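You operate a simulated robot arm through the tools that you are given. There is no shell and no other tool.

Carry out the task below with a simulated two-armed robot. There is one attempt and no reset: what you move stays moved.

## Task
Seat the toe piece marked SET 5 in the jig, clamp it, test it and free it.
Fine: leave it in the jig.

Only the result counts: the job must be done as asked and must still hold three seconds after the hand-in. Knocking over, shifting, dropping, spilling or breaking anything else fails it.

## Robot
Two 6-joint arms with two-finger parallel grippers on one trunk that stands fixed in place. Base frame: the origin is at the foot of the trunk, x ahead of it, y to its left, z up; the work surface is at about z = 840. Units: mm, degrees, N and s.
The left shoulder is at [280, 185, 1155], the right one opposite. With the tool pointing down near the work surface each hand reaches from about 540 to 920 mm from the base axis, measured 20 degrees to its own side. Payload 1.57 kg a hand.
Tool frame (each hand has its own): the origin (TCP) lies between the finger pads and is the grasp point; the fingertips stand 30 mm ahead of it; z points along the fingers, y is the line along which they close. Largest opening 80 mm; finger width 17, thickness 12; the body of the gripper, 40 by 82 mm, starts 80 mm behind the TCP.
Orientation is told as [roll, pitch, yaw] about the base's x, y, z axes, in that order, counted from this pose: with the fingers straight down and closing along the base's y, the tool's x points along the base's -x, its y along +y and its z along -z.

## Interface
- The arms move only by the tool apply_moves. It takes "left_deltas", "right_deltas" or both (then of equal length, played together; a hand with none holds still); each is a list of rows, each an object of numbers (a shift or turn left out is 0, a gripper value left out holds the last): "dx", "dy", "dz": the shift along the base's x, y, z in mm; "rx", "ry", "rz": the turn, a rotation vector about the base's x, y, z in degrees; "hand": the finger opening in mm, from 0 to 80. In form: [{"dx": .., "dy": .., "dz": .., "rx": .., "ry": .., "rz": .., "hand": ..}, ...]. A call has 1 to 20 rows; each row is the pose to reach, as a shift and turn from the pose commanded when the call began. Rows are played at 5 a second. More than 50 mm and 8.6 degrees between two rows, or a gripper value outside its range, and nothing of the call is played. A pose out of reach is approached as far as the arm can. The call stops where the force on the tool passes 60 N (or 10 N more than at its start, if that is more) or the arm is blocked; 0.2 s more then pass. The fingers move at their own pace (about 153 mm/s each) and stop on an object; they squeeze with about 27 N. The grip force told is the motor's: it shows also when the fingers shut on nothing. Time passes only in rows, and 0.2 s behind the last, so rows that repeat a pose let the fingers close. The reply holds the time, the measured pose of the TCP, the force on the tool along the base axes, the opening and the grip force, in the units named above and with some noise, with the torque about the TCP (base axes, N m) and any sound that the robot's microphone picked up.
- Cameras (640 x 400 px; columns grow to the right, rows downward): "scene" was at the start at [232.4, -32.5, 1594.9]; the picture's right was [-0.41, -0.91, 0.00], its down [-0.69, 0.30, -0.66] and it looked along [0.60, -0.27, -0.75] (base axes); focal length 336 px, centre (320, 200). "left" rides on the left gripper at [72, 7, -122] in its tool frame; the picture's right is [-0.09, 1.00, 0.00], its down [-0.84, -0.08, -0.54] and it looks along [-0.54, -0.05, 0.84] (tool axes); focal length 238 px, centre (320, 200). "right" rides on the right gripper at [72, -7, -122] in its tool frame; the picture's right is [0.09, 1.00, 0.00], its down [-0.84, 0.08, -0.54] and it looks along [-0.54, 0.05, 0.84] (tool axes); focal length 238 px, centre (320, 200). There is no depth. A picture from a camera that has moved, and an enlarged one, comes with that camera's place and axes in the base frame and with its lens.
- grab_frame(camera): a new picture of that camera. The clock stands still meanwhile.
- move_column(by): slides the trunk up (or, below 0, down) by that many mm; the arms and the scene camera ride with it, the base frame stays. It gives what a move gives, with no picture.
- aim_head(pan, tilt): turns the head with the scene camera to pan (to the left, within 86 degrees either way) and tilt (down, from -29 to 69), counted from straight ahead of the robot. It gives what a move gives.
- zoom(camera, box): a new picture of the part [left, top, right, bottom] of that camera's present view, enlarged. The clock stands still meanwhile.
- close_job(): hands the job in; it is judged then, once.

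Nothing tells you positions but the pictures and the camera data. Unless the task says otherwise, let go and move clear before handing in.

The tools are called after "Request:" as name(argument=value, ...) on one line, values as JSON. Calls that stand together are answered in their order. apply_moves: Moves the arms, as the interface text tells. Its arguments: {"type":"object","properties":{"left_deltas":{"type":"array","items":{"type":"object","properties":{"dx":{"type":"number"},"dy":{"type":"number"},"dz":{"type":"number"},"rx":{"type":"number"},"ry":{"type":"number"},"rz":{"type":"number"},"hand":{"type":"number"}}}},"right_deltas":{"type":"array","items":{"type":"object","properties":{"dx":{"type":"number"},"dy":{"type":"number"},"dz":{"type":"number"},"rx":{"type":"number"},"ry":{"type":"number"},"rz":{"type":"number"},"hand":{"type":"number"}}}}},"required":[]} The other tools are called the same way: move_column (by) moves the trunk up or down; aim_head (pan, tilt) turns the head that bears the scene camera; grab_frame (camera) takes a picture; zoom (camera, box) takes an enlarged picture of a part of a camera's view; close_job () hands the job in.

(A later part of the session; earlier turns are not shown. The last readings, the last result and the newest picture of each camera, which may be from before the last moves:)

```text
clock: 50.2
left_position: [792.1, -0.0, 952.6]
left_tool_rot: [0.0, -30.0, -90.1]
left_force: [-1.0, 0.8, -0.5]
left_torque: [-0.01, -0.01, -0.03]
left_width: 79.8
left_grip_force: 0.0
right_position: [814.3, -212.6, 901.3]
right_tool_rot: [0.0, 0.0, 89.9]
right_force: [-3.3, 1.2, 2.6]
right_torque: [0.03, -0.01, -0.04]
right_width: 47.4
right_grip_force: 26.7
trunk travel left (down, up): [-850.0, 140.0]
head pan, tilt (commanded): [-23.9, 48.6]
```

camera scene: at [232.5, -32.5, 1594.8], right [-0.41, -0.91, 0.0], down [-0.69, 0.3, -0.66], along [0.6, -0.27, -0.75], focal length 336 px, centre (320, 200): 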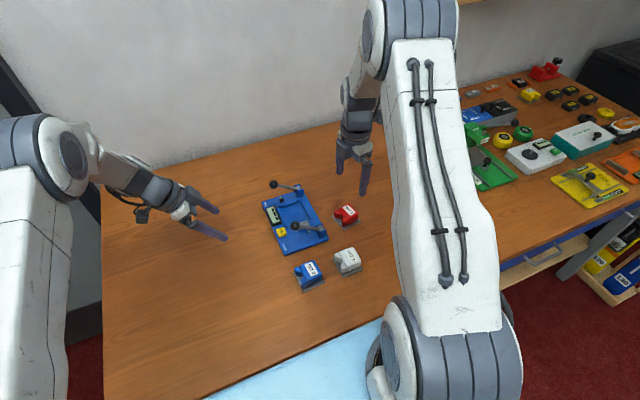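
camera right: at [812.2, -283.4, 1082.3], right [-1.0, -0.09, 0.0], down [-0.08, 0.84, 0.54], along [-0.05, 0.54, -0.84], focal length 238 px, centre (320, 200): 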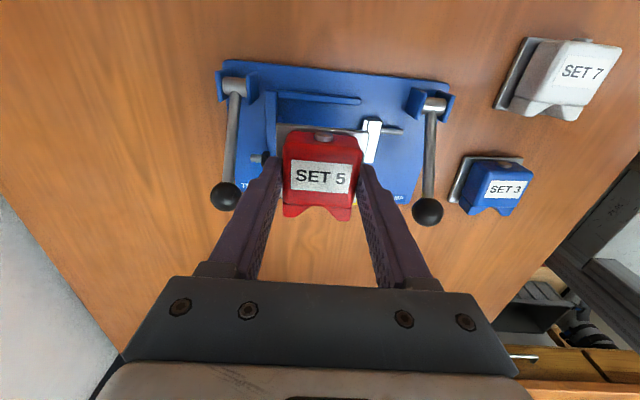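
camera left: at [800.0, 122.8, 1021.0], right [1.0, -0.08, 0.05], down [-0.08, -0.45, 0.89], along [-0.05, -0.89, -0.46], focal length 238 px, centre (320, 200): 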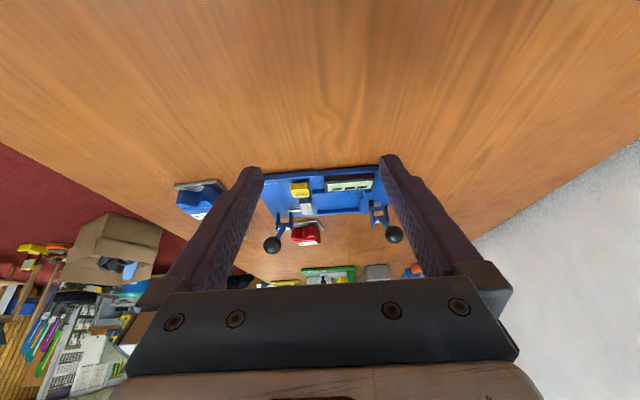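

Request:
apply_moves(right_deltas=[{"dx": 0.3}, {"dx": 0.6}, {"dx": 0.6}])

Request:
zoom(camera="left", box=[340, 180, 380, 210])

Request:
zoom(camera="right", box=[255, 95, 335, 165])

```text
clock: 51.0
left_position: [792.2, -0.1, 951.5]
left_tool_rot: [0.0, -30.0, -90.1]
left_force: [0.6, 0.0, -1.1]
left_torque: [0.02, -0.02, 0.02]
left_width: 79.8
left_grip_force: 0.2
right_position: [814.2, -212.1, 900.5]
right_tool_rot: [0.1, 0.1, 90.0]
right_force: [-7.3, -0.2, 4.2]
right_torque: [0.05, 0.11, 0.01]
right_width: 47.5
right_grip_force: 27.3
trunk travel left (down, up): [-850.0, 140.0]
head pan, tilt (commanded): [-23.9, 48.6]
```

```text
13.33 times, centred on (360, 195) of left
camera zoom: at [799.6, 122.8, 1021.4], right [1.0, -0.08, 0.05], down [-0.08, -0.45, 0.89], along [-0.05, -0.89, -0.46], focal length 3178 px, centre (-213, 267)
```

zoom: 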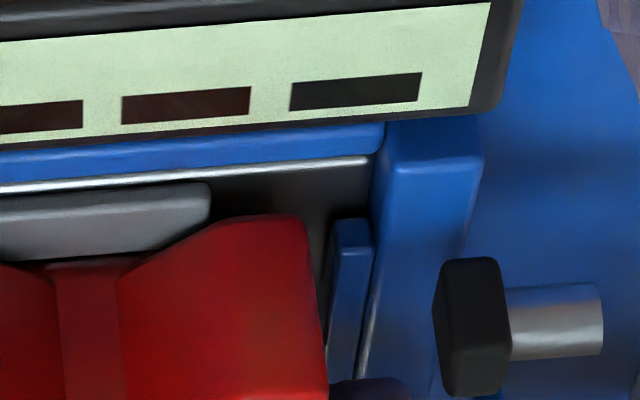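

```text
5.71 times, centred on (295, 130) of right
camera zoom: at [820.8, -284.0, 1021.7], right [-1.0, -0.09, 0.0], down [-0.08, 0.84, 0.54], along [-0.05, 0.54, -0.84], focal length 1362 px, centre (463, 600)
```

zoom: 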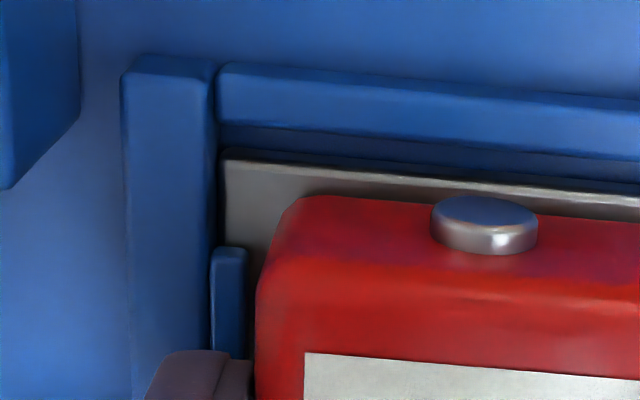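

The plate now bears against the back face (contact force 7 N). I'll release, opening the fingers and rising clear, then check the seat.

Request:
apply_moves(right_deltas=[{"hand": 46}, {"dx": -0.3, "hand": 50}, {"dx": -0.5, "hand": 55}, {"dx": -0.5, "hand": 58}, {"dx": -0.5, "hand": 58}])

Request:
apply_moves(right_deltas=[{"dz": 3}, {"dz": 8}, {"dz": 16}, {"dz": 26}, {"dz": 38}, {"dz": 50}, {"dz": 60}, {"dz": 60}])

Request:
zoom(camera="left", box=[285, 165, 395, 235])

Request:
zoom(camera="right", box=[200, 50, 440, 220])

Request:
zoom(camera="scene", box=[255, 165, 345, 250])

```text
clock: 52.2
left_position: [792.9, 0.5, 952.1]
left_tool_rot: [0.0, -30.0, -90.0]
left_force: [-0.6, -0.6, 1.4]
left_torque: [-0.01, 0.03, 0.0]
left_width: 79.9
left_grip_force: 0.1
right_position: [813.9, -211.9, 900.2]
right_tool_rot: [0.0, 0.0, 90.0]
right_force: [0.5, 0.3, 1.1]
right_torque: [-0.01, 0.02, 0.0]
right_width: 57.7
right_grip_force: 0.0
trunk travel left (down, up): [-850.0, 140.0]
head pan, tilt (commanded): [-23.9, 48.6]
```

```text
clock: 54.0
left_position: [793.7, 0.7, 951.3]
left_tool_rot: [0.0, -30.0, -89.8]
left_force: [-0.2, 0.1, -0.1]
left_torque: [0.01, 0.02, -0.02]
left_width: 80.0
left_grip_force: 0.0
right_position: [814.0, -213.3, 961.1]
right_tool_rot: [0.0, 0.0, 90.0]
right_force: [-0.4, 0.2, -0.4]
right_torque: [0.0, -0.02, -0.03]
right_width: 58.1
right_grip_force: 0.0
trunk travel left (down, up): [-850.0, 140.0]
head pan, tilt (commanded): [-23.9, 48.6]
```

```text
5.71 times, centred on (340, 200) of left
camera zoom: at [799.9, 122.8, 1021.1], right [1.0, -0.08, 0.05], down [-0.08, -0.45, 0.89], along [-0.05, -0.89, -0.46], focal length 1362 px, centre (206, 200)
```

zoom: 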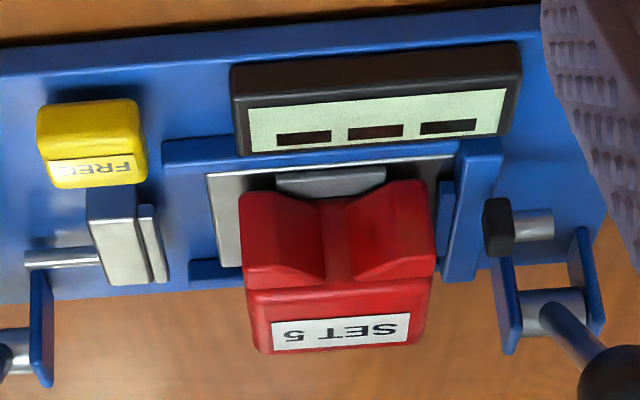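

```text
2.35 times, centred on (320, 135) of right
camera zoom: at [821.1, -284.2, 1081.8], right [-1.0, -0.09, 0.0], down [-0.08, 0.84, 0.54], along [-0.05, 0.54, -0.84], focal length 561 px, centre (320, 353)
```

zoom: 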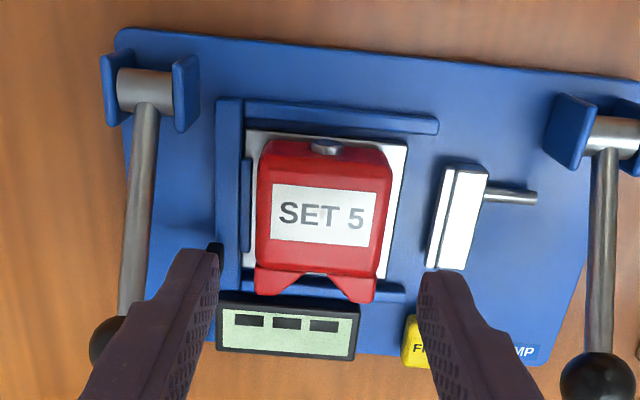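

```text
4.71 times, centred on (300, 208) of scene
camera zoom: at [232.4, -32.5, 1594.9], right [-0.41, -0.91, 0.0], down [-0.69, 0.3, -0.66], along [0.6, -0.27, -0.75], focal length 1580 px, centre (414, 165)
```

zoom: 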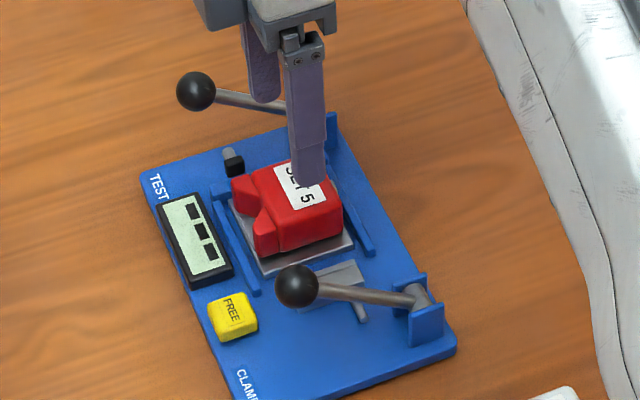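

SET 5 sits under the back lip, centred between the side ledges. Next is the clamp lever: its ball is at about (717, -181, 927), pivoting at (718, -252, 878). I'll close the right fingers and hover above the ball.

Request:
apply_moves(right_deltas=[{"dz": 10, "hand": 40}, {"dz": 24, "hand": 20}, {"dx": -20, "dy": 5, "dz": 26, "hand": 0}, {"dx": -45, "dy": 15, "dz": 26, "hand": 0}, {"dx": -70, "dy": 24, "dz": 26, "hand": 0}, {"dx": -90, "dy": 30, "dz": 26, "hand": 0}, {"dx": -97, "dy": 32, "dz": 26, "hand": 0}, {"dx": -97, "dy": 32, "dz": 26, "hand": 0}])

Request:
grab_frame(camera="right")

Request:
zoom(camera="left", box=[250, 165, 390, 270])

Request:
zoom(camera="scene", box=[255, 165, 345, 250])

```text
clock: 55.8
left_position: [793.6, 0.2, 952.4]
left_tool_rot: [0.0, -30.0, -90.0]
left_force: [-0.3, 0.1, 1.1]
left_torque: [-0.01, -0.02, -0.01]
left_width: 79.9
left_grip_force: 0.1
right_position: [717.0, -180.8, 986.7]
right_tool_rot: [0.0, 0.1, 90.0]
right_force: [-0.2, -0.6, 1.1]
right_torque: [-0.03, 0.0, -0.02]
right_width: 0.1
right_grip_force: 21.2
trunk travel left (down, up): [-850.0, 140.0]
head pan, tilt (commanded): [-23.9, 48.6]
```

```text
taken
camera right: at [724.1, -252.3, 1107.8], right [-1.0, -0.09, 0.0], down [-0.08, 0.84, 0.54], along [-0.05, 0.54, -0.84], focal length 238 px, centre (320, 200)
```

right: 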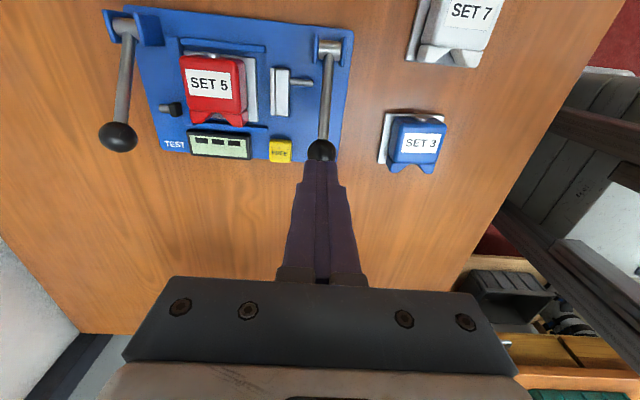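

```text
3.81 times, centred on (320, 218) of left
camera zoom: at [800.0, 122.8, 1021.0], right [1.0, -0.08, 0.05], down [-0.08, -0.45, 0.89], along [-0.05, -0.89, -0.46], focal length 908 px, centre (320, 133)
```

zoom: 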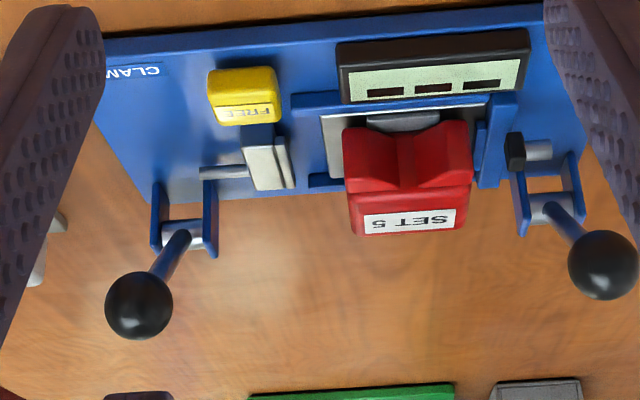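

```text
4.71 times, centred on (300, 208) of scene
camera zoom: at [232.4, -32.5, 1594.8], right [-0.41, -0.91, 0.0], down [-0.69, 0.3, -0.66], along [0.6, -0.27, -0.75], focal length 1580 px, centre (414, 165)
```

zoom: 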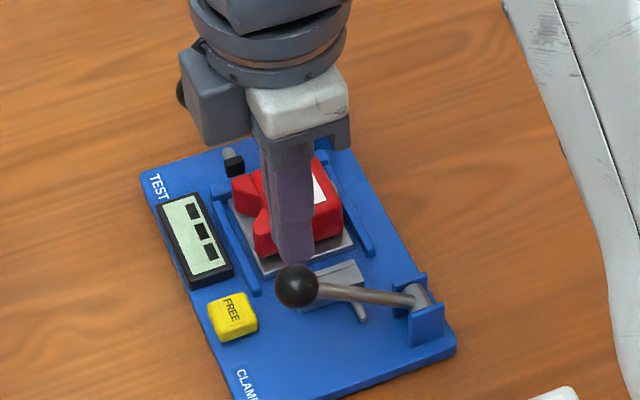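

The closed fingertips are right above the ball. I'll press down along the lever's arc, starting with the first part to confirm it moves and see the force.

Request:
apply_moves(right_deltas=[{"dz": -6}, {"dz": -12}, {"dz": -16}, {"dy": 1, "dz": -18}, {"dy": 2, "dz": -20}, {"dy": 3.2, "dz": -22.5}, {"dy": 4.4, "dz": -25}, {"dy": 5.6, "dz": -27}, {"dy": 5.6, "dz": -27}])

Request:
zoom(camera="left", box=[250, 165, 390, 270])

Request:
zoom(camera="scene", box=[255, 165, 345, 250])

```text
clock: 57.8
left_position: [792.5, -0.1, 951.7]
left_tool_rot: [0.0, -30.0, -90.0]
left_force: [-0.2, -0.2, -0.2]
left_torque: [0.02, -0.01, -0.01]
left_width: 80.3
left_grip_force: 0.1
right_position: [718.4, -173.7, 960.2]
right_tool_rot: [0.0, 0.0, 90.1]
right_force: [-0.6, 0.2, 0.2]
right_torque: [0.01, 0.0, -0.01]
right_width: 0.0
right_grip_force: 21.4
trunk travel left (down, up): [-850.0, 140.0]
head pan, tilt (commanded): [-23.9, 48.6]
```

```text
3.81 times, centred on (320, 218) of left
camera zoom: at [800.0, 122.8, 1021.0], right [1.0, -0.08, 0.05], down [-0.08, -0.45, 0.89], along [-0.05, -0.89, -0.46], focal length 908 px, centre (320, 133)
```

zoom: 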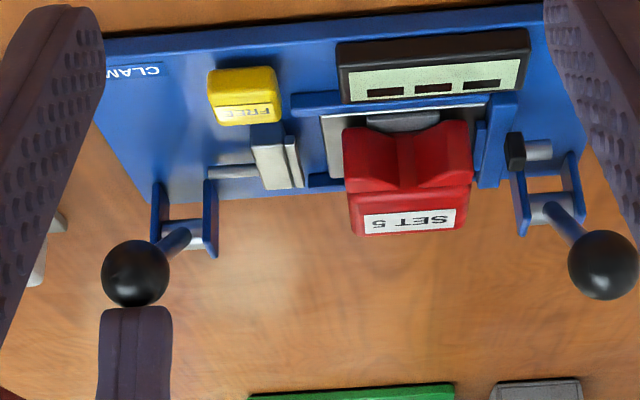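

```text
4.71 times, centred on (300, 208) of scene
camera zoom: at [232.4, -32.5, 1594.8], right [-0.41, -0.91, 0.0], down [-0.69, 0.3, -0.66], along [0.6, -0.27, -0.75], focal length 1580 px, centre (414, 165)
```

zoom: 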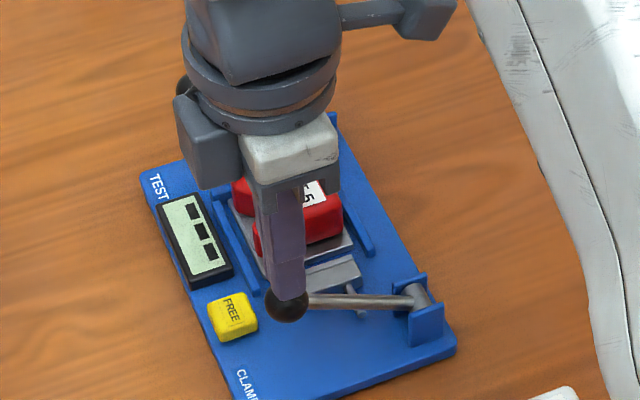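

The lever moves freely and the pad is advancing toward the plate. Continuing along the arc.

Request:
apply_moves(right_deltas=[{"dy": 1.5, "dz": -3.5}, {"dy": 3.0, "dz": -6.9}, {"dy": 4.3, "dz": -10.5}, {"dy": 5.5, "dz": -14}, {"dy": 6.5, "dz": -17.5}, {"dy": 7.4, "dz": -21.2}, {"dy": 7.9, "dz": -24}, {"dy": 7.9, "dz": -24}])

Request:
zoom(camera="left", box=[250, 165, 390, 270])

Request:
zoom(camera="scene", box=[255, 165, 345, 250])

```text
clock: 59.6
left_position: [792.3, -0.4, 952.5]
left_tool_rot: [0.1, -30.0, -90.0]
left_force: [0.6, 0.3, -0.4]
left_torque: [-0.01, -0.01, 0.01]
left_width: 79.7
left_grip_force: 0.0
right_position: [718.8, -166.2, 935.2]
right_tool_rot: [0.0, 0.0, 90.0]
right_force: [-0.4, 0.9, 1.5]
right_torque: [0.02, 0.02, 0.02]
right_width: 0.0
right_grip_force: 21.2
trunk travel left (down, up): [-850.0, 140.0]
head pan, tilt (commanded): [-23.9, 48.6]
```

```text
3.81 times, centred on (320, 218) of left
camera zoom: at [800.0, 122.8, 1021.0], right [1.0, -0.08, 0.05], down [-0.08, -0.45, 0.89], along [-0.05, -0.89, -0.46], focal length 908 px, centre (320, 133)
```

zoom: 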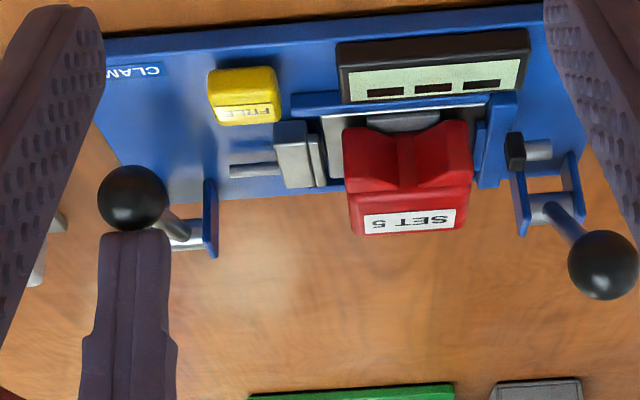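

```text
4.71 times, centred on (300, 208) of scene
camera zoom: at [232.4, -32.4, 1594.8], right [-0.41, -0.91, 0.0], down [-0.69, 0.3, -0.66], along [0.6, -0.27, -0.75], focal length 1580 px, centre (414, 165)
```

zoom: 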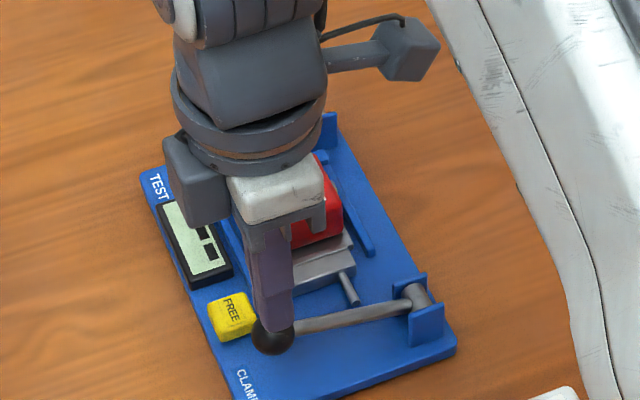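

The pad is almost at the plate edge. Continuing in smaller steps and listening for a latch.

Request:
apply_moves(right_deltas=[{"dy": 0.2, "dz": -1.5}, {"dy": 0.4, "dz": -3}, {"dy": 0.6, "dz": -4.5}, {"dy": 0.8, "dz": -6}, {"dy": 0.9, "dz": -7.5}, {"dy": 0.9, "dz": -7.5}])

Request:
zoom(camera="left", box=[250, 165, 390, 270])

```text
clock: 61.0
left_position: [793.7, 0.0, 952.6]
left_tool_rot: [0.0, -29.9, -90.1]
left_force: [0.0, 0.1, -0.1]
left_torque: [-0.02, 0.0, 0.0]
left_width: 80.1
left_grip_force: 0.1
right_position: [717.4, -165.5, 927.6]
right_tool_rot: [0.0, 0.0, 89.9]
right_force: [0.7, 0.4, 1.5]
right_torque: [0.04, 0.0, 0.0]
right_width: 0.0
right_grip_force: 21.0
trunk travel left (down, up): [-850.0, 140.0]
head pan, tilt (commanded): [-23.9, 48.6]
```

```text
3.81 times, centred on (320, 218) of left
camera zoom: at [800.0, 122.9, 1021.0], right [1.0, -0.08, 0.05], down [-0.08, -0.45, 0.89], along [-0.05, -0.89, -0.46], focal length 908 px, centre (320, 133)
```

zoom: 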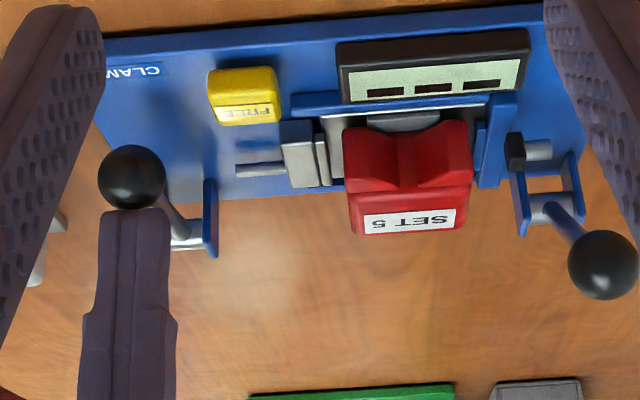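

Request:
apply_moves(right_deltas=[{"dz": -1.5}, {"dz": -3}, {"dz": -4.5}, {"dz": -6}, {"dz": -7.5}, {"dz": -7.5}])

Request:
zoom(camera="left", box=[250, 165, 390, 270])

Request:
zoom(camera="left", box=[300, 180, 350, 225])

```text
clock: 62.4
left_position: [793.9, -0.7, 951.6]
left_tool_rot: [0.0, -30.1, -90.1]
left_force: [1.1, 0.0, -0.4]
left_torque: [0.01, 0.03, 0.0]
left_width: 80.2
left_grip_force: 0.0
right_position: [718.9, -165.9, 919.7]
right_tool_rot: [0.0, -0.1, 90.1]
right_force: [-1.1, 0.1, 2.3]
right_torque: [0.04, 0.03, 0.0]
right_width: 0.3
right_grip_force: 21.7
trunk travel left (down, up): [-850.0, 140.0]
head pan, tilt (commanded): [-23.9, 48.6]
```

```text
3.81 times, centred on (320, 218) of left
camera zoom: at [799.9, 122.9, 1021.1], right [1.0, -0.08, 0.05], down [-0.08, -0.45, 0.89], along [-0.05, -0.89, -0.46], focal length 908 px, centre (320, 133)
```

zoom: 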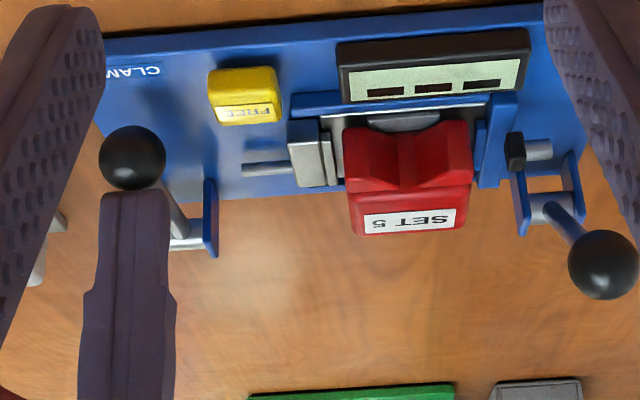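

```text
8.89 times, centred on (325, 202) of left
camera zoom: at [799.9, 122.9, 1021.1], right [1.0, -0.08, 0.05], down [-0.08, -0.45, 0.89], along [-0.05, -0.89, -0.46], focal length 2119 px, centre (276, 178)
```

zoom: 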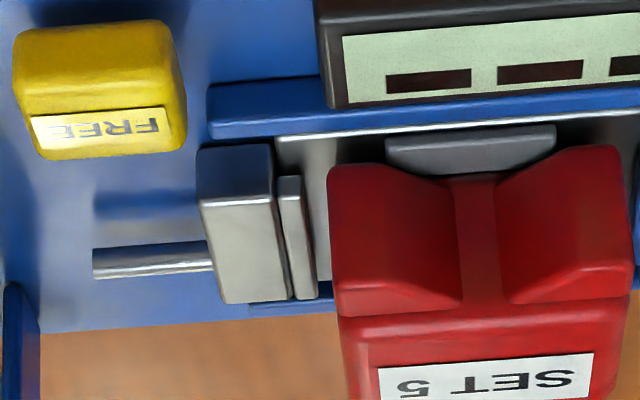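

The pad lip now overlaps the plate's near edge. Pressing a little further, watching for the force rise or latch.

Request:
apply_moves(right_deltas=[{"dz": -1}, {"dz": -2}, {"dz": -3}, {"dz": -4}, {"dz": -4}])

Request:
zoom(camera="left", box=[250, 165, 390, 270])

Request:
zoom(camera="left", box=[300, 180, 350, 225])

```text
clock: 63.6
left_position: [791.5, 1.1, 953.5]
left_tool_rot: [0.0, -30.0, -90.1]
left_force: [0.3, -0.5, -0.2]
left_torque: [-0.01, -0.02, -0.02]
left_width: 80.2
left_grip_force: 0.1
right_position: [717.9, -166.0, 919.3]
right_tool_rot: [-0.2, 0.0, 90.0]
right_force: [-8.2, 0.3, 41.9]
right_torque: [0.19, 0.28, 0.02]
right_width: 0.1
right_grip_force: 21.3
trunk travel left (down, up): [-850.0, 140.0]
head pan, tilt (commanded): [-23.9, 48.6]
```

```text
3.81 times, centred on (320, 218) of left
camera zoom: at [798.5, 123.1, 1022.6], right [1.0, -0.08, 0.05], down [-0.08, -0.45, 0.89], along [-0.05, -0.89, -0.46], focal length 908 px, centre (320, 133)
```

zoom: 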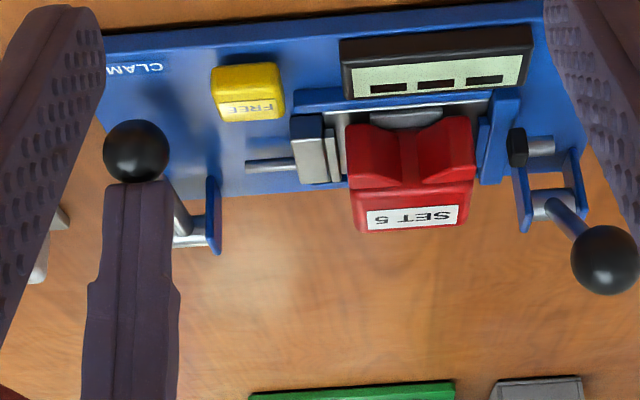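

```text
8.89 times, centred on (325, 202) of left
camera zoom: at [798.5, 123.1, 1022.6], right [1.0, -0.08, 0.05], down [-0.08, -0.45, 0.89], along [-0.05, -0.89, -0.46], focal length 2119 px, centre (276, 178)
```

zoom: 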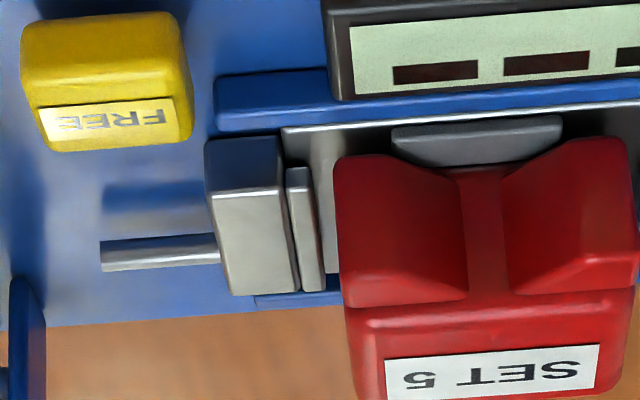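

A hard stop was reached with the lever about horizontal (42 N). I'll ease off gently and see whether the clamp holds.

Request:
apply_moves(right_deltas=[{"dz": 1}, {"dz": 2.5}, {"dz": 4}, {"dz": 6}, {"dz": 9}, {"dz": 12}, {"dz": 12}])

Request:
zoom(camera="left", box=[250, 165, 390, 270])

Request:
zoom(camera="left", box=[300, 180, 350, 225])

```text
clock: 65.2
left_position: [793.0, 0.1, 952.2]
left_tool_rot: [0.0, -30.0, -90.1]
left_force: [-0.4, -0.5, -0.1]
left_torque: [0.0, -0.03, 0.01]
left_width: 80.0
left_grip_force: 0.0
right_position: [718.5, -164.6, 928.5]
right_tool_rot: [0.1, 0.0, 90.0]
right_force: [-0.8, -0.8, -0.1]
right_torque: [0.01, 0.0, 0.01]
right_width: 0.0
right_grip_force: 21.1
trunk travel left (down, up): [-850.0, 140.0]
head pan, tilt (commanded): [-23.9, 48.6]
```

```text
3.81 times, centred on (320, 218) of left
camera zoom: at [800.0, 122.8, 1021.0], right [1.0, -0.08, 0.05], down [-0.08, -0.45, 0.89], along [-0.05, -0.89, -0.46], focal length 908 px, centre (320, 133)
```

zoom: 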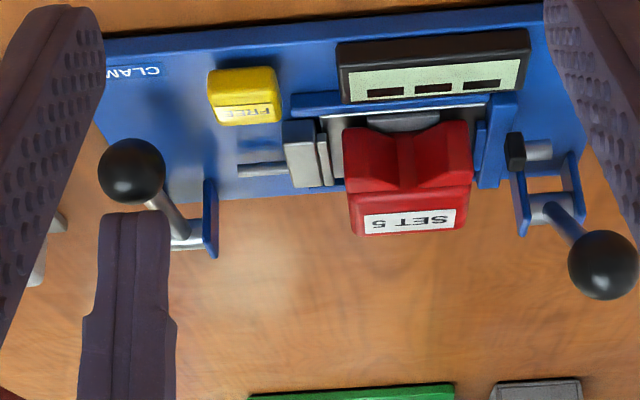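

```text
8.89 times, centred on (325, 202) of left
camera zoom: at [800.0, 122.8, 1021.0], right [1.0, -0.08, 0.05], down [-0.08, -0.45, 0.89], along [-0.05, -0.89, -0.46], focal length 2119 px, centre (276, 178)
```

zoom: 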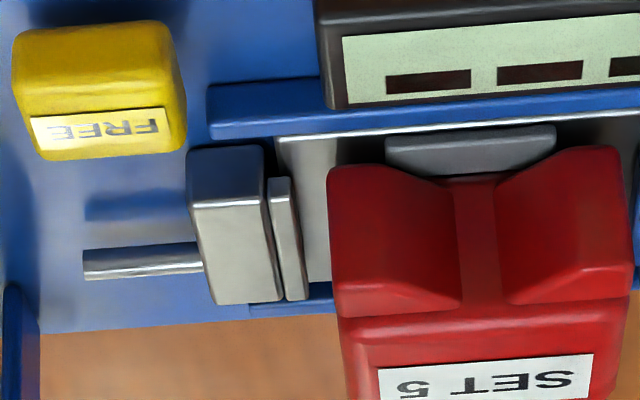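

The lever came back up a little and did not latch. I'll look closely at the seat and the pad to find out why.

Request:
apply_moves(right_deltas=[{"dz": 0}, {"dz": 0}, {"dz": 0}, {"dz": 0}, {"dz": 0}])

Request:
zoom(camera="left", box=[340, 180, 380, 210])

Request:
zoom(camera="left", box=[250, 165, 390, 270])

Request:
zoom(camera="right", box=[100, 20, 340, 170])

Request:
zoom(camera="scene", box=[255, 165, 345, 250])

```text
clock: 66.4
left_position: [792.3, 0.3, 951.5]
left_tool_rot: [0.0, -30.0, -90.0]
left_force: [0.7, -0.5, 1.0]
left_torque: [0.0, 0.01, -0.02]
left_width: 79.7
left_grip_force: 0.1
right_position: [717.9, -165.4, 929.2]
right_tool_rot: [0.0, 0.1, 89.9]
right_force: [0.3, -0.1, -0.5]
right_torque: [0.03, 0.01, -0.01]
right_width: 0.0
right_grip_force: 20.9
trunk travel left (down, up): [-850.0, 140.0]
head pan, tilt (commanded): [-23.9, 48.6]
```

```text
13.33 times, centred on (360, 195) of left
camera zoom: at [800.0, 122.9, 1021.0], right [1.0, -0.08, 0.05], down [-0.08, -0.45, 0.89], along [-0.05, -0.89, -0.46], focal length 3178 px, centre (-213, 267)
```

zoom: 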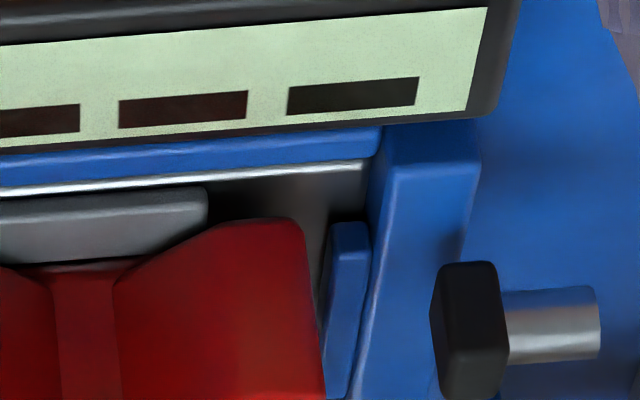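

```text
3.81 times, centred on (320, 218) of left
camera zoom: at [800.0, 122.9, 1021.0], right [1.0, -0.08, 0.05], down [-0.08, -0.45, 0.89], along [-0.05, -0.89, -0.46], focal length 908 px, centre (320, 133)
```

zoom: 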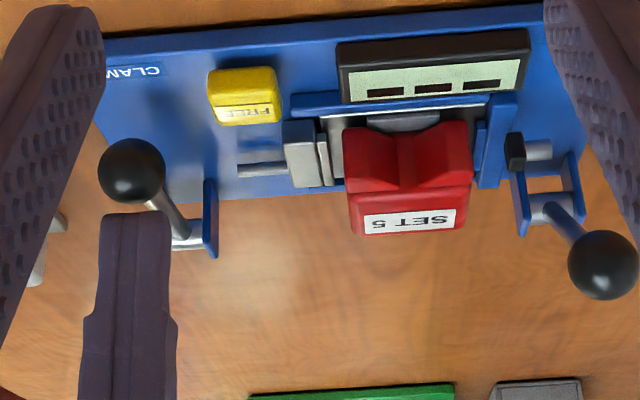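

```text
2.67 times, centred on (220, 95) of right
camera zoom: at [724.5, -237.4, 1049.9], right [-1.0, -0.09, 0.0], down [-0.08, 0.84, 0.54], along [-0.05, 0.54, -0.84], focal length 636 px, centre (587, 480)
```

zoom: 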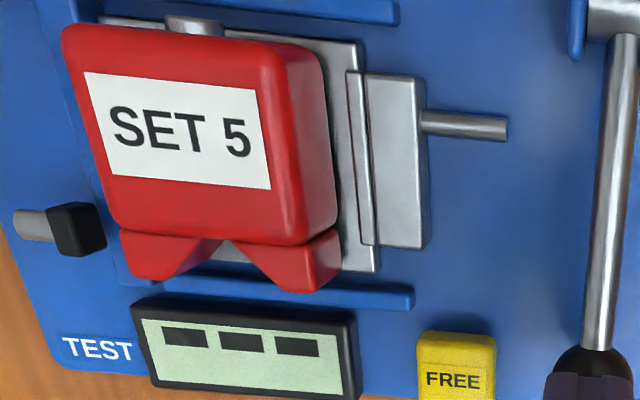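

```text
4.71 times, centred on (300, 208) of scene
camera zoom: at [232.4, -32.4, 1594.8], right [-0.41, -0.91, 0.0], down [-0.69, 0.3, -0.66], along [0.6, -0.27, -0.75], focal length 1580 px, centre (414, 165)
```

zoom: 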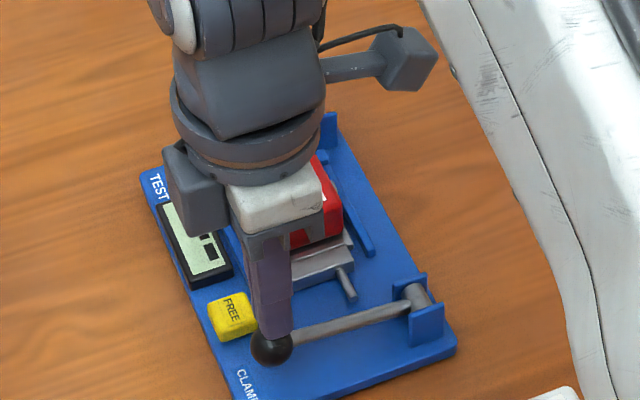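

The lever now rests slightly below the finger, with no contact force and no movement for over a second. I'll lift the finger well clear and confirm it stays down.

Request:
apply_moves(right_deltas=[{"dz": 5}, {"dz": 15}, {"dz": 30}, {"dz": 45}, {"dz": 55}, {"dz": 55}])

Request:
zoom(camera="left", box=[250, 165, 390, 270])

Request:
zoom(camera="left", box=[300, 180, 350, 225])

```text
clock: 67.8
left_position: [793.2, 0.1, 952.3]
left_tool_rot: [0.0, -30.0, -90.0]
left_force: [-0.1, 0.3, 0.4]
left_torque: [0.01, 0.03, 0.05]
left_width: 80.1
left_grip_force: 0.0
right_position: [718.1, -164.5, 983.5]
right_tool_rot: [0.0, 0.0, 90.0]
right_force: [0.3, 0.7, -0.6]
right_torque: [-0.04, -0.01, 0.0]
right_width: 0.0
right_grip_force: 20.6
trunk travel left (down, up): [-850.0, 140.0]
head pan, tilt (commanded): [-23.9, 48.6]
```

```text
3.81 times, centred on (320, 218) of left
camera zoom: at [799.9, 122.9, 1021.1], right [1.0, -0.08, 0.05], down [-0.08, -0.45, 0.89], along [-0.05, -0.89, -0.46], focal length 908 px, centre (320, 133)
```

zoom: 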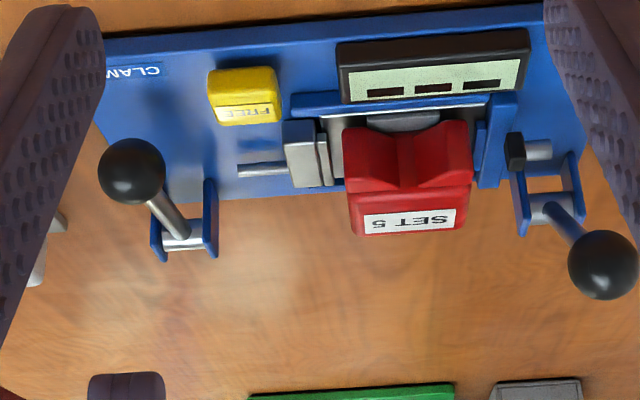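

```text
8.89 times, centred on (325, 202) of left
camera zoom: at [799.9, 122.9, 1021.1], right [1.0, -0.08, 0.05], down [-0.08, -0.45, 0.89], along [-0.05, -0.89, -0.46], focal length 2119 px, centre (276, 178)
```

zoom: 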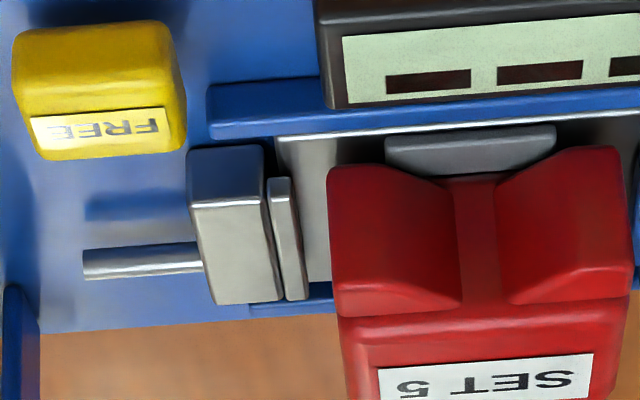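

The lever stays put, but there was no click and the pad sits a millimetre or two short of the plate. I'll press again more firmly and hold at the bottom to make sure it is fully closed.

Request:
apply_moves(right_deltas=[{"dz": -30}, {"dz": -50}, {"dz": -56}, {"dz": -59}, {"dz": -61.5}, {"dz": -63.5}, {"dz": -65}, {"dz": -66}, {"dz": -67}, {"dz": -67.5}, {"dz": -67.5}, {"dz": -67.5}])

Request:
zoom(camera="left", box=[300, 180, 350, 225])

Request:
zoom(camera="left", box=[250, 165, 390, 270])

```text
clock: 70.4
left_position: [791.3, 0.0, 952.5]
left_tool_rot: [0.1, -30.0, -90.0]
left_force: [-0.1, 0.2, 0.0]
left_torque: [-0.01, 0.02, 0.01]
left_width: 80.2
left_grip_force: 0.1
right_position: [716.6, -165.3, 918.7]
right_tool_rot: [-0.3, 0.0, 89.9]
right_force: [-6.1, 0.9, 46.2]
right_torque: [0.21, 0.23, -0.01]
right_width: 0.0
right_grip_force: 21.4
trunk travel left (down, up): [-850.0, 140.0]
head pan, tilt (commanded): [-23.9, 48.6]
```

```text
8.89 times, centred on (325, 202) of left
camera zoom: at [798.5, 123.3, 1022.5], right [1.0, -0.08, 0.05], down [-0.08, -0.45, 0.89], along [-0.05, -0.89, -0.46], focal length 2119 px, centre (276, 178)
```

zoom: 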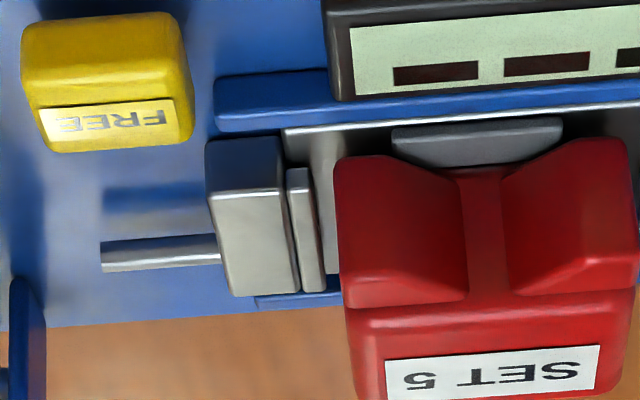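

```text
3.81 times, centred on (320, 218) of left
camera zoom: at [798.5, 123.3, 1022.5], right [1.0, -0.08, 0.05], down [-0.08, -0.45, 0.89], along [-0.05, -0.89, -0.46], focal length 908 px, centre (320, 133)
```

zoom: 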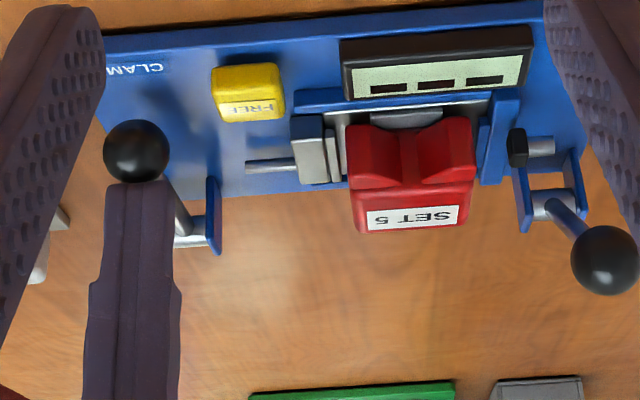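

Request:
apply_moves(right_deltas=[{"dz": 0.5}, {"dz": 1}, {"dz": 1.5}, {"dz": 2}, {"dz": 2.5}, {"dz": 3}, {"dz": 3.5}, {"dz": 4}, {"dz": 4.5}, {"dz": 5}, {"dz": 5.5}, {"dz": 6}, {"dz": 6}])

Request:
zoom(camera="left", box=[250, 165, 390, 270])

```text
clock: 73.2
left_position: [792.1, 0.2, 951.6]
left_tool_rot: [0.0, -30.0, -90.0]
left_force: [-1.1, 0.4, 0.5]
left_torque: [0.02, 0.0, 0.01]
left_width: 79.9
left_grip_force: 0.1
right_position: [717.0, -165.2, 921.1]
right_tool_rot: [0.2, 0.0, 90.0]
right_force: [-0.2, 0.1, 1.3]
right_torque: [0.02, 0.02, -0.02]
right_width: 0.0
right_grip_force: 21.3
trunk travel left (down, up): [-850.0, 140.0]
head pan, tilt (commanded): [-23.9, 48.6]
```

```text
3.81 times, centred on (320, 218) of left
camera zoom: at [799.9, 122.9, 1021.0], right [1.0, -0.08, 0.05], down [-0.08, -0.45, 0.89], along [-0.05, -0.89, -0.46], focal length 908 px, centre (320, 133)
```

zoom: 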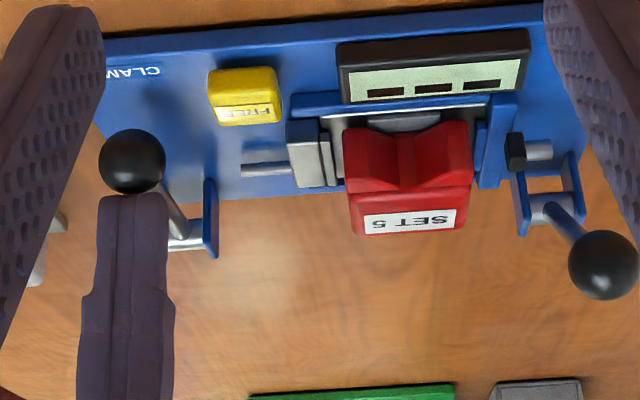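

The lever springs back only to a small slack position and stays there against its return spring, so the clamp is latched with the pad lip over the plate edge. Next I'll rise and move above the TEST lever ball at about (878, -178, 923).

Request:
apply_moves(right_deltas=[{"dz": 15}, {"dz": 40}, {"dz": 65}, {"dx": 20, "dz": 70}, {"dx": 50, "dy": -3, "dz": 70}, {"dx": 85, "dy": -6, "dz": 70}, {"dx": 120, "dy": -9, "dz": 70}, {"dx": 148, "dy": -12, "dz": 68}, {"dx": 161, "dy": -13, "dz": 64}, {"dx": 161, "dy": -13, "dz": 62}, {"dx": 161, "dy": -13, "dz": 62}])

Request:
grab_frame(camera="right")

Request:
zoom(camera="left", box=[280, 165, 420, 270])

Request:
zoom(camera="scene", box=[245, 150, 345, 250])

```text
clock: 75.6
left_position: [793.1, 0.4, 952.0]
left_tool_rot: [0.0, -30.1, -89.9]
left_force: [-0.7, 0.2, 0.3]
left_torque: [-0.03, 0.02, 0.02]
left_width: 80.1
left_grip_force: 0.1
right_position: [878.9, -178.7, 983.1]
right_tool_rot: [0.1, -0.1, 90.0]
right_force: [-0.4, -0.4, 0.3]
right_torque: [0.0, -0.01, 0.02]
right_width: 0.2
right_grip_force: 21.4
trunk travel left (down, up): [-850.0, 140.0]
head pan, tilt (commanded): [-23.9, 48.6]
```

```text
taken
camera right: at [885.2, -250.7, 1104.9], right [-1.0, -0.09, 0.0], down [-0.08, 0.84, 0.54], along [-0.05, 0.54, -0.84], focal length 238 px, centre (320, 200)
```

right: 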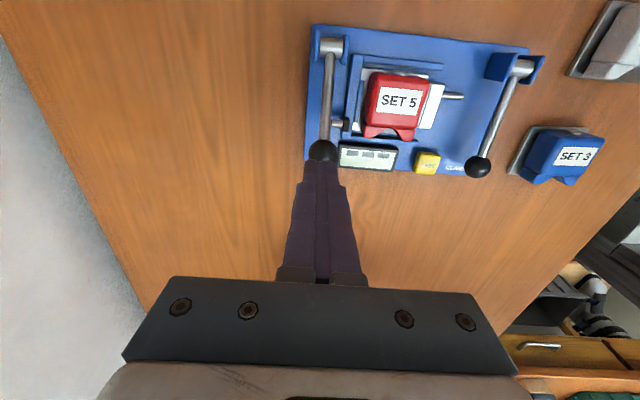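

```text
3.81 times, centred on (350, 218) of left
camera zoom: at [800.0, 122.9, 1021.1], right [1.0, -0.08, 0.05], down [-0.08, -0.45, 0.89], along [-0.05, -0.89, -0.46], focal length 908 px, centre (206, 133)
```

zoom: 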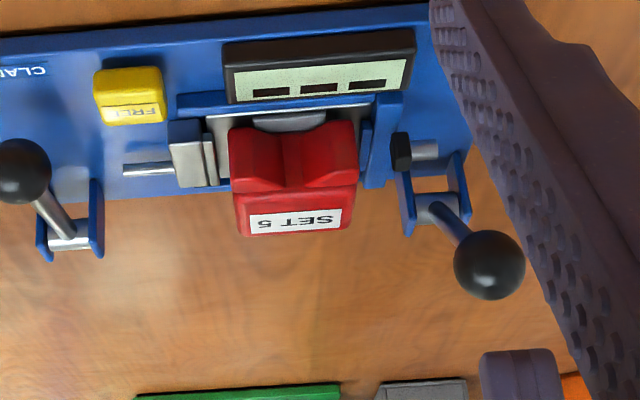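

```text
4.00 times, centred on (295, 200) of scene
camera zoom: at [232.4, -32.4, 1594.8], right [-0.41, -0.91, 0.0], down [-0.69, 0.3, -0.66], along [0.6, -0.27, -0.75], focal length 1343 px, centre (420, 200)
```

zoom: 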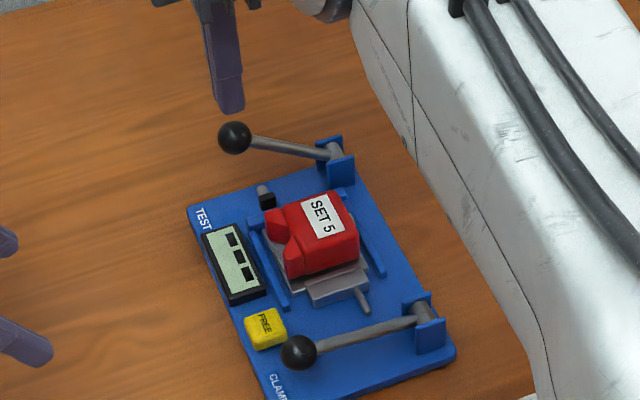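

The fingertips are above the TEST ball, and the clamp lever remains down. I'll press the test lever along its arc, first part only.

Request:
apply_moves(right_deltas=[{"dz": -7}, {"dz": -13}, {"dz": -17}, {"dy": 1, "dz": -19.5}, {"dy": 2.4, "dz": -22}, {"dy": 3.8, "dz": -24.9}, {"dy": 5.4, "dz": -28.4}, {"dy": 7, "dz": -31.9}, {"dy": 7, "dz": -31.9}])

Request:
zoom(camera="left", box=[280, 165, 420, 270])

```text
clock: 77.6
left_position: [791.9, -0.1, 951.3]
left_tool_rot: [0.0, -29.9, -90.1]
left_force: [0.6, 0.2, 0.4]
left_torque: [0.02, 0.01, 0.04]
left_width: 79.9
left_grip_force: 0.1
right_position: [878.5, -171.5, 951.8]
right_tool_rot: [0.0, -0.1, 90.0]
right_force: [-0.6, 0.6, 1.2]
right_torque: [0.02, -0.01, -0.03]
right_width: 0.0
right_grip_force: 21.2
trunk travel left (down, up): [-850.0, 140.0]
head pan, tilt (commanded): [-23.9, 48.6]
```

```text
3.81 times, centred on (350, 218) of left
camera zoom: at [799.9, 122.9, 1021.0], right [1.0, -0.08, 0.05], down [-0.08, -0.45, 0.89], along [-0.05, -0.89, -0.46], focal length 908 px, centre (206, 133)
```

zoom: 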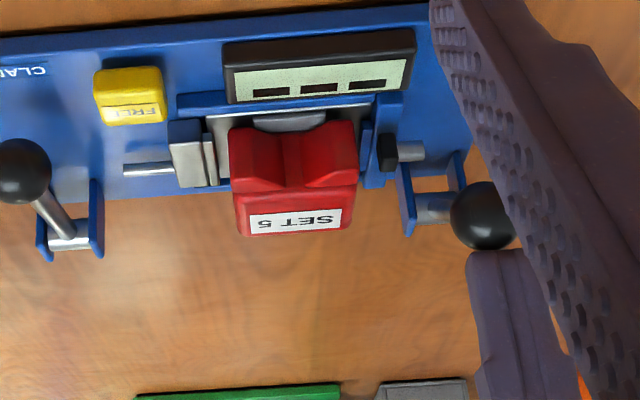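

The plunger is advancing toward the wing. Continuing in smaller steps while watching the force.

Request:
apply_moves(right_deltas=[{"dy": 0.9, "dz": -2.4}, {"dy": 1.8, "dz": -4.8}, {"dy": 2.6, "dz": -7.3}, {"dy": 3.3, "dz": -9.7}, {"dy": 3.9, "dz": -12.2}, {"dy": 4.5, "dz": -14.7}, {"dy": 4.5, "dz": -14.7}])

Request:
zoom(camera="left", box=[280, 165, 420, 270])

```text
clock: 79.2
left_position: [791.9, 0.8, 950.4]
left_tool_rot: [0.0, -30.1, -90.1]
left_force: [-0.6, 0.3, 0.4]
left_torque: [0.02, 0.02, -0.01]
left_width: 80.1
left_grip_force: 0.1
right_position: [878.7, -167.6, 937.4]
right_tool_rot: [0.0, 0.0, 90.0]
right_force: [-0.6, 1.0, 1.7]
right_torque: [0.0, 0.05, 0.01]
right_width: 0.1
right_grip_force: 21.5
trunk travel left (down, up): [-850.0, 140.0]
head pan, tilt (commanded): [-23.9, 48.6]
```

```text
3.81 times, centred on (350, 218) of left
camera zoom: at [799.9, 122.9, 1021.1], right [1.0, -0.08, 0.05], down [-0.08, -0.45, 0.89], along [-0.05, -0.89, -0.46], focal length 908 px, centre (206, 133)
```

zoom: 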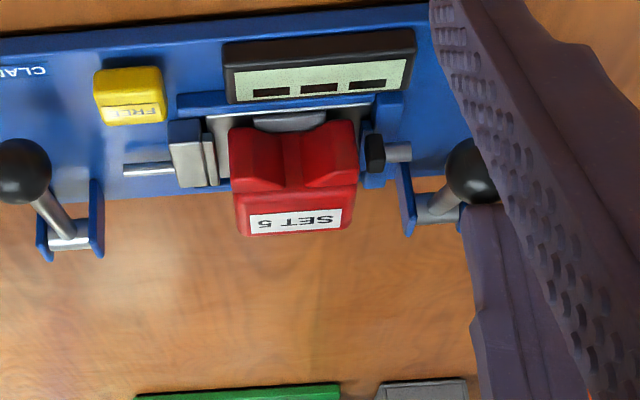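

Request:
apply_moves(right_deltas=[{"dy": 0.3, "dz": -1.5}, {"dy": 0.6, "dz": -3}, {"dy": 0.8, "dz": -4.5}, {"dy": 1.0, "dz": -6}, {"dy": 1.2, "dz": -7.6}, {"dy": 1.3, "dz": -9}, {"dy": 1.3, "dz": -9}])

Request:
zoom(camera="left", box=[280, 165, 420, 270])

Request:
zoom(camera="left", box=[335, 175, 385, 215])

```text
clock: 80.8
left_position: [791.7, 0.3, 951.4]
left_tool_rot: [0.0, -30.1, -90.1]
left_force: [0.3, 0.6, 0.9]
left_torque: [-0.02, -0.01, -0.02]
left_width: 80.1
left_grip_force: 0.1
right_position: [879.4, -165.8, 928.1]
right_tool_rot: [0.0, 0.0, 90.0]
right_force: [-1.4, 2.2, 1.7]
right_torque: [0.03, 0.01, 0.02]
right_width: 0.0
right_grip_force: 21.1
trunk travel left (down, up): [-850.0, 140.0]
head pan, tilt (commanded): [-23.9, 48.6]
```

```text
3.81 times, centred on (350, 218) of left
camera zoom: at [799.9, 122.9, 1021.1], right [1.0, -0.08, 0.05], down [-0.08, -0.45, 0.89], along [-0.05, -0.89, -0.46], focal length 908 px, centre (206, 133)
```

zoom: 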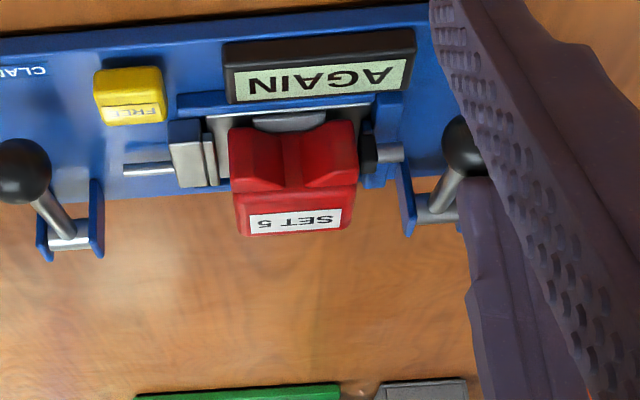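

```text
10.00 times, centred on (360, 195) of left
camera zoom: at [799.9, 122.9, 1021.1], right [1.0, -0.08, 0.05], down [-0.08, -0.45, 0.89], along [-0.05, -0.89, -0.46], focal length 2384 px, centre (-80, 250)
```

zoom: 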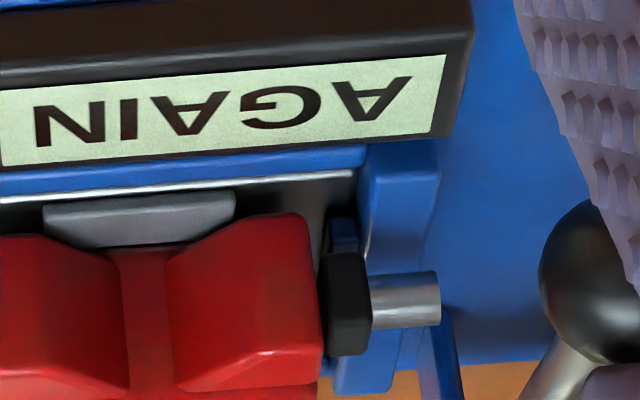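

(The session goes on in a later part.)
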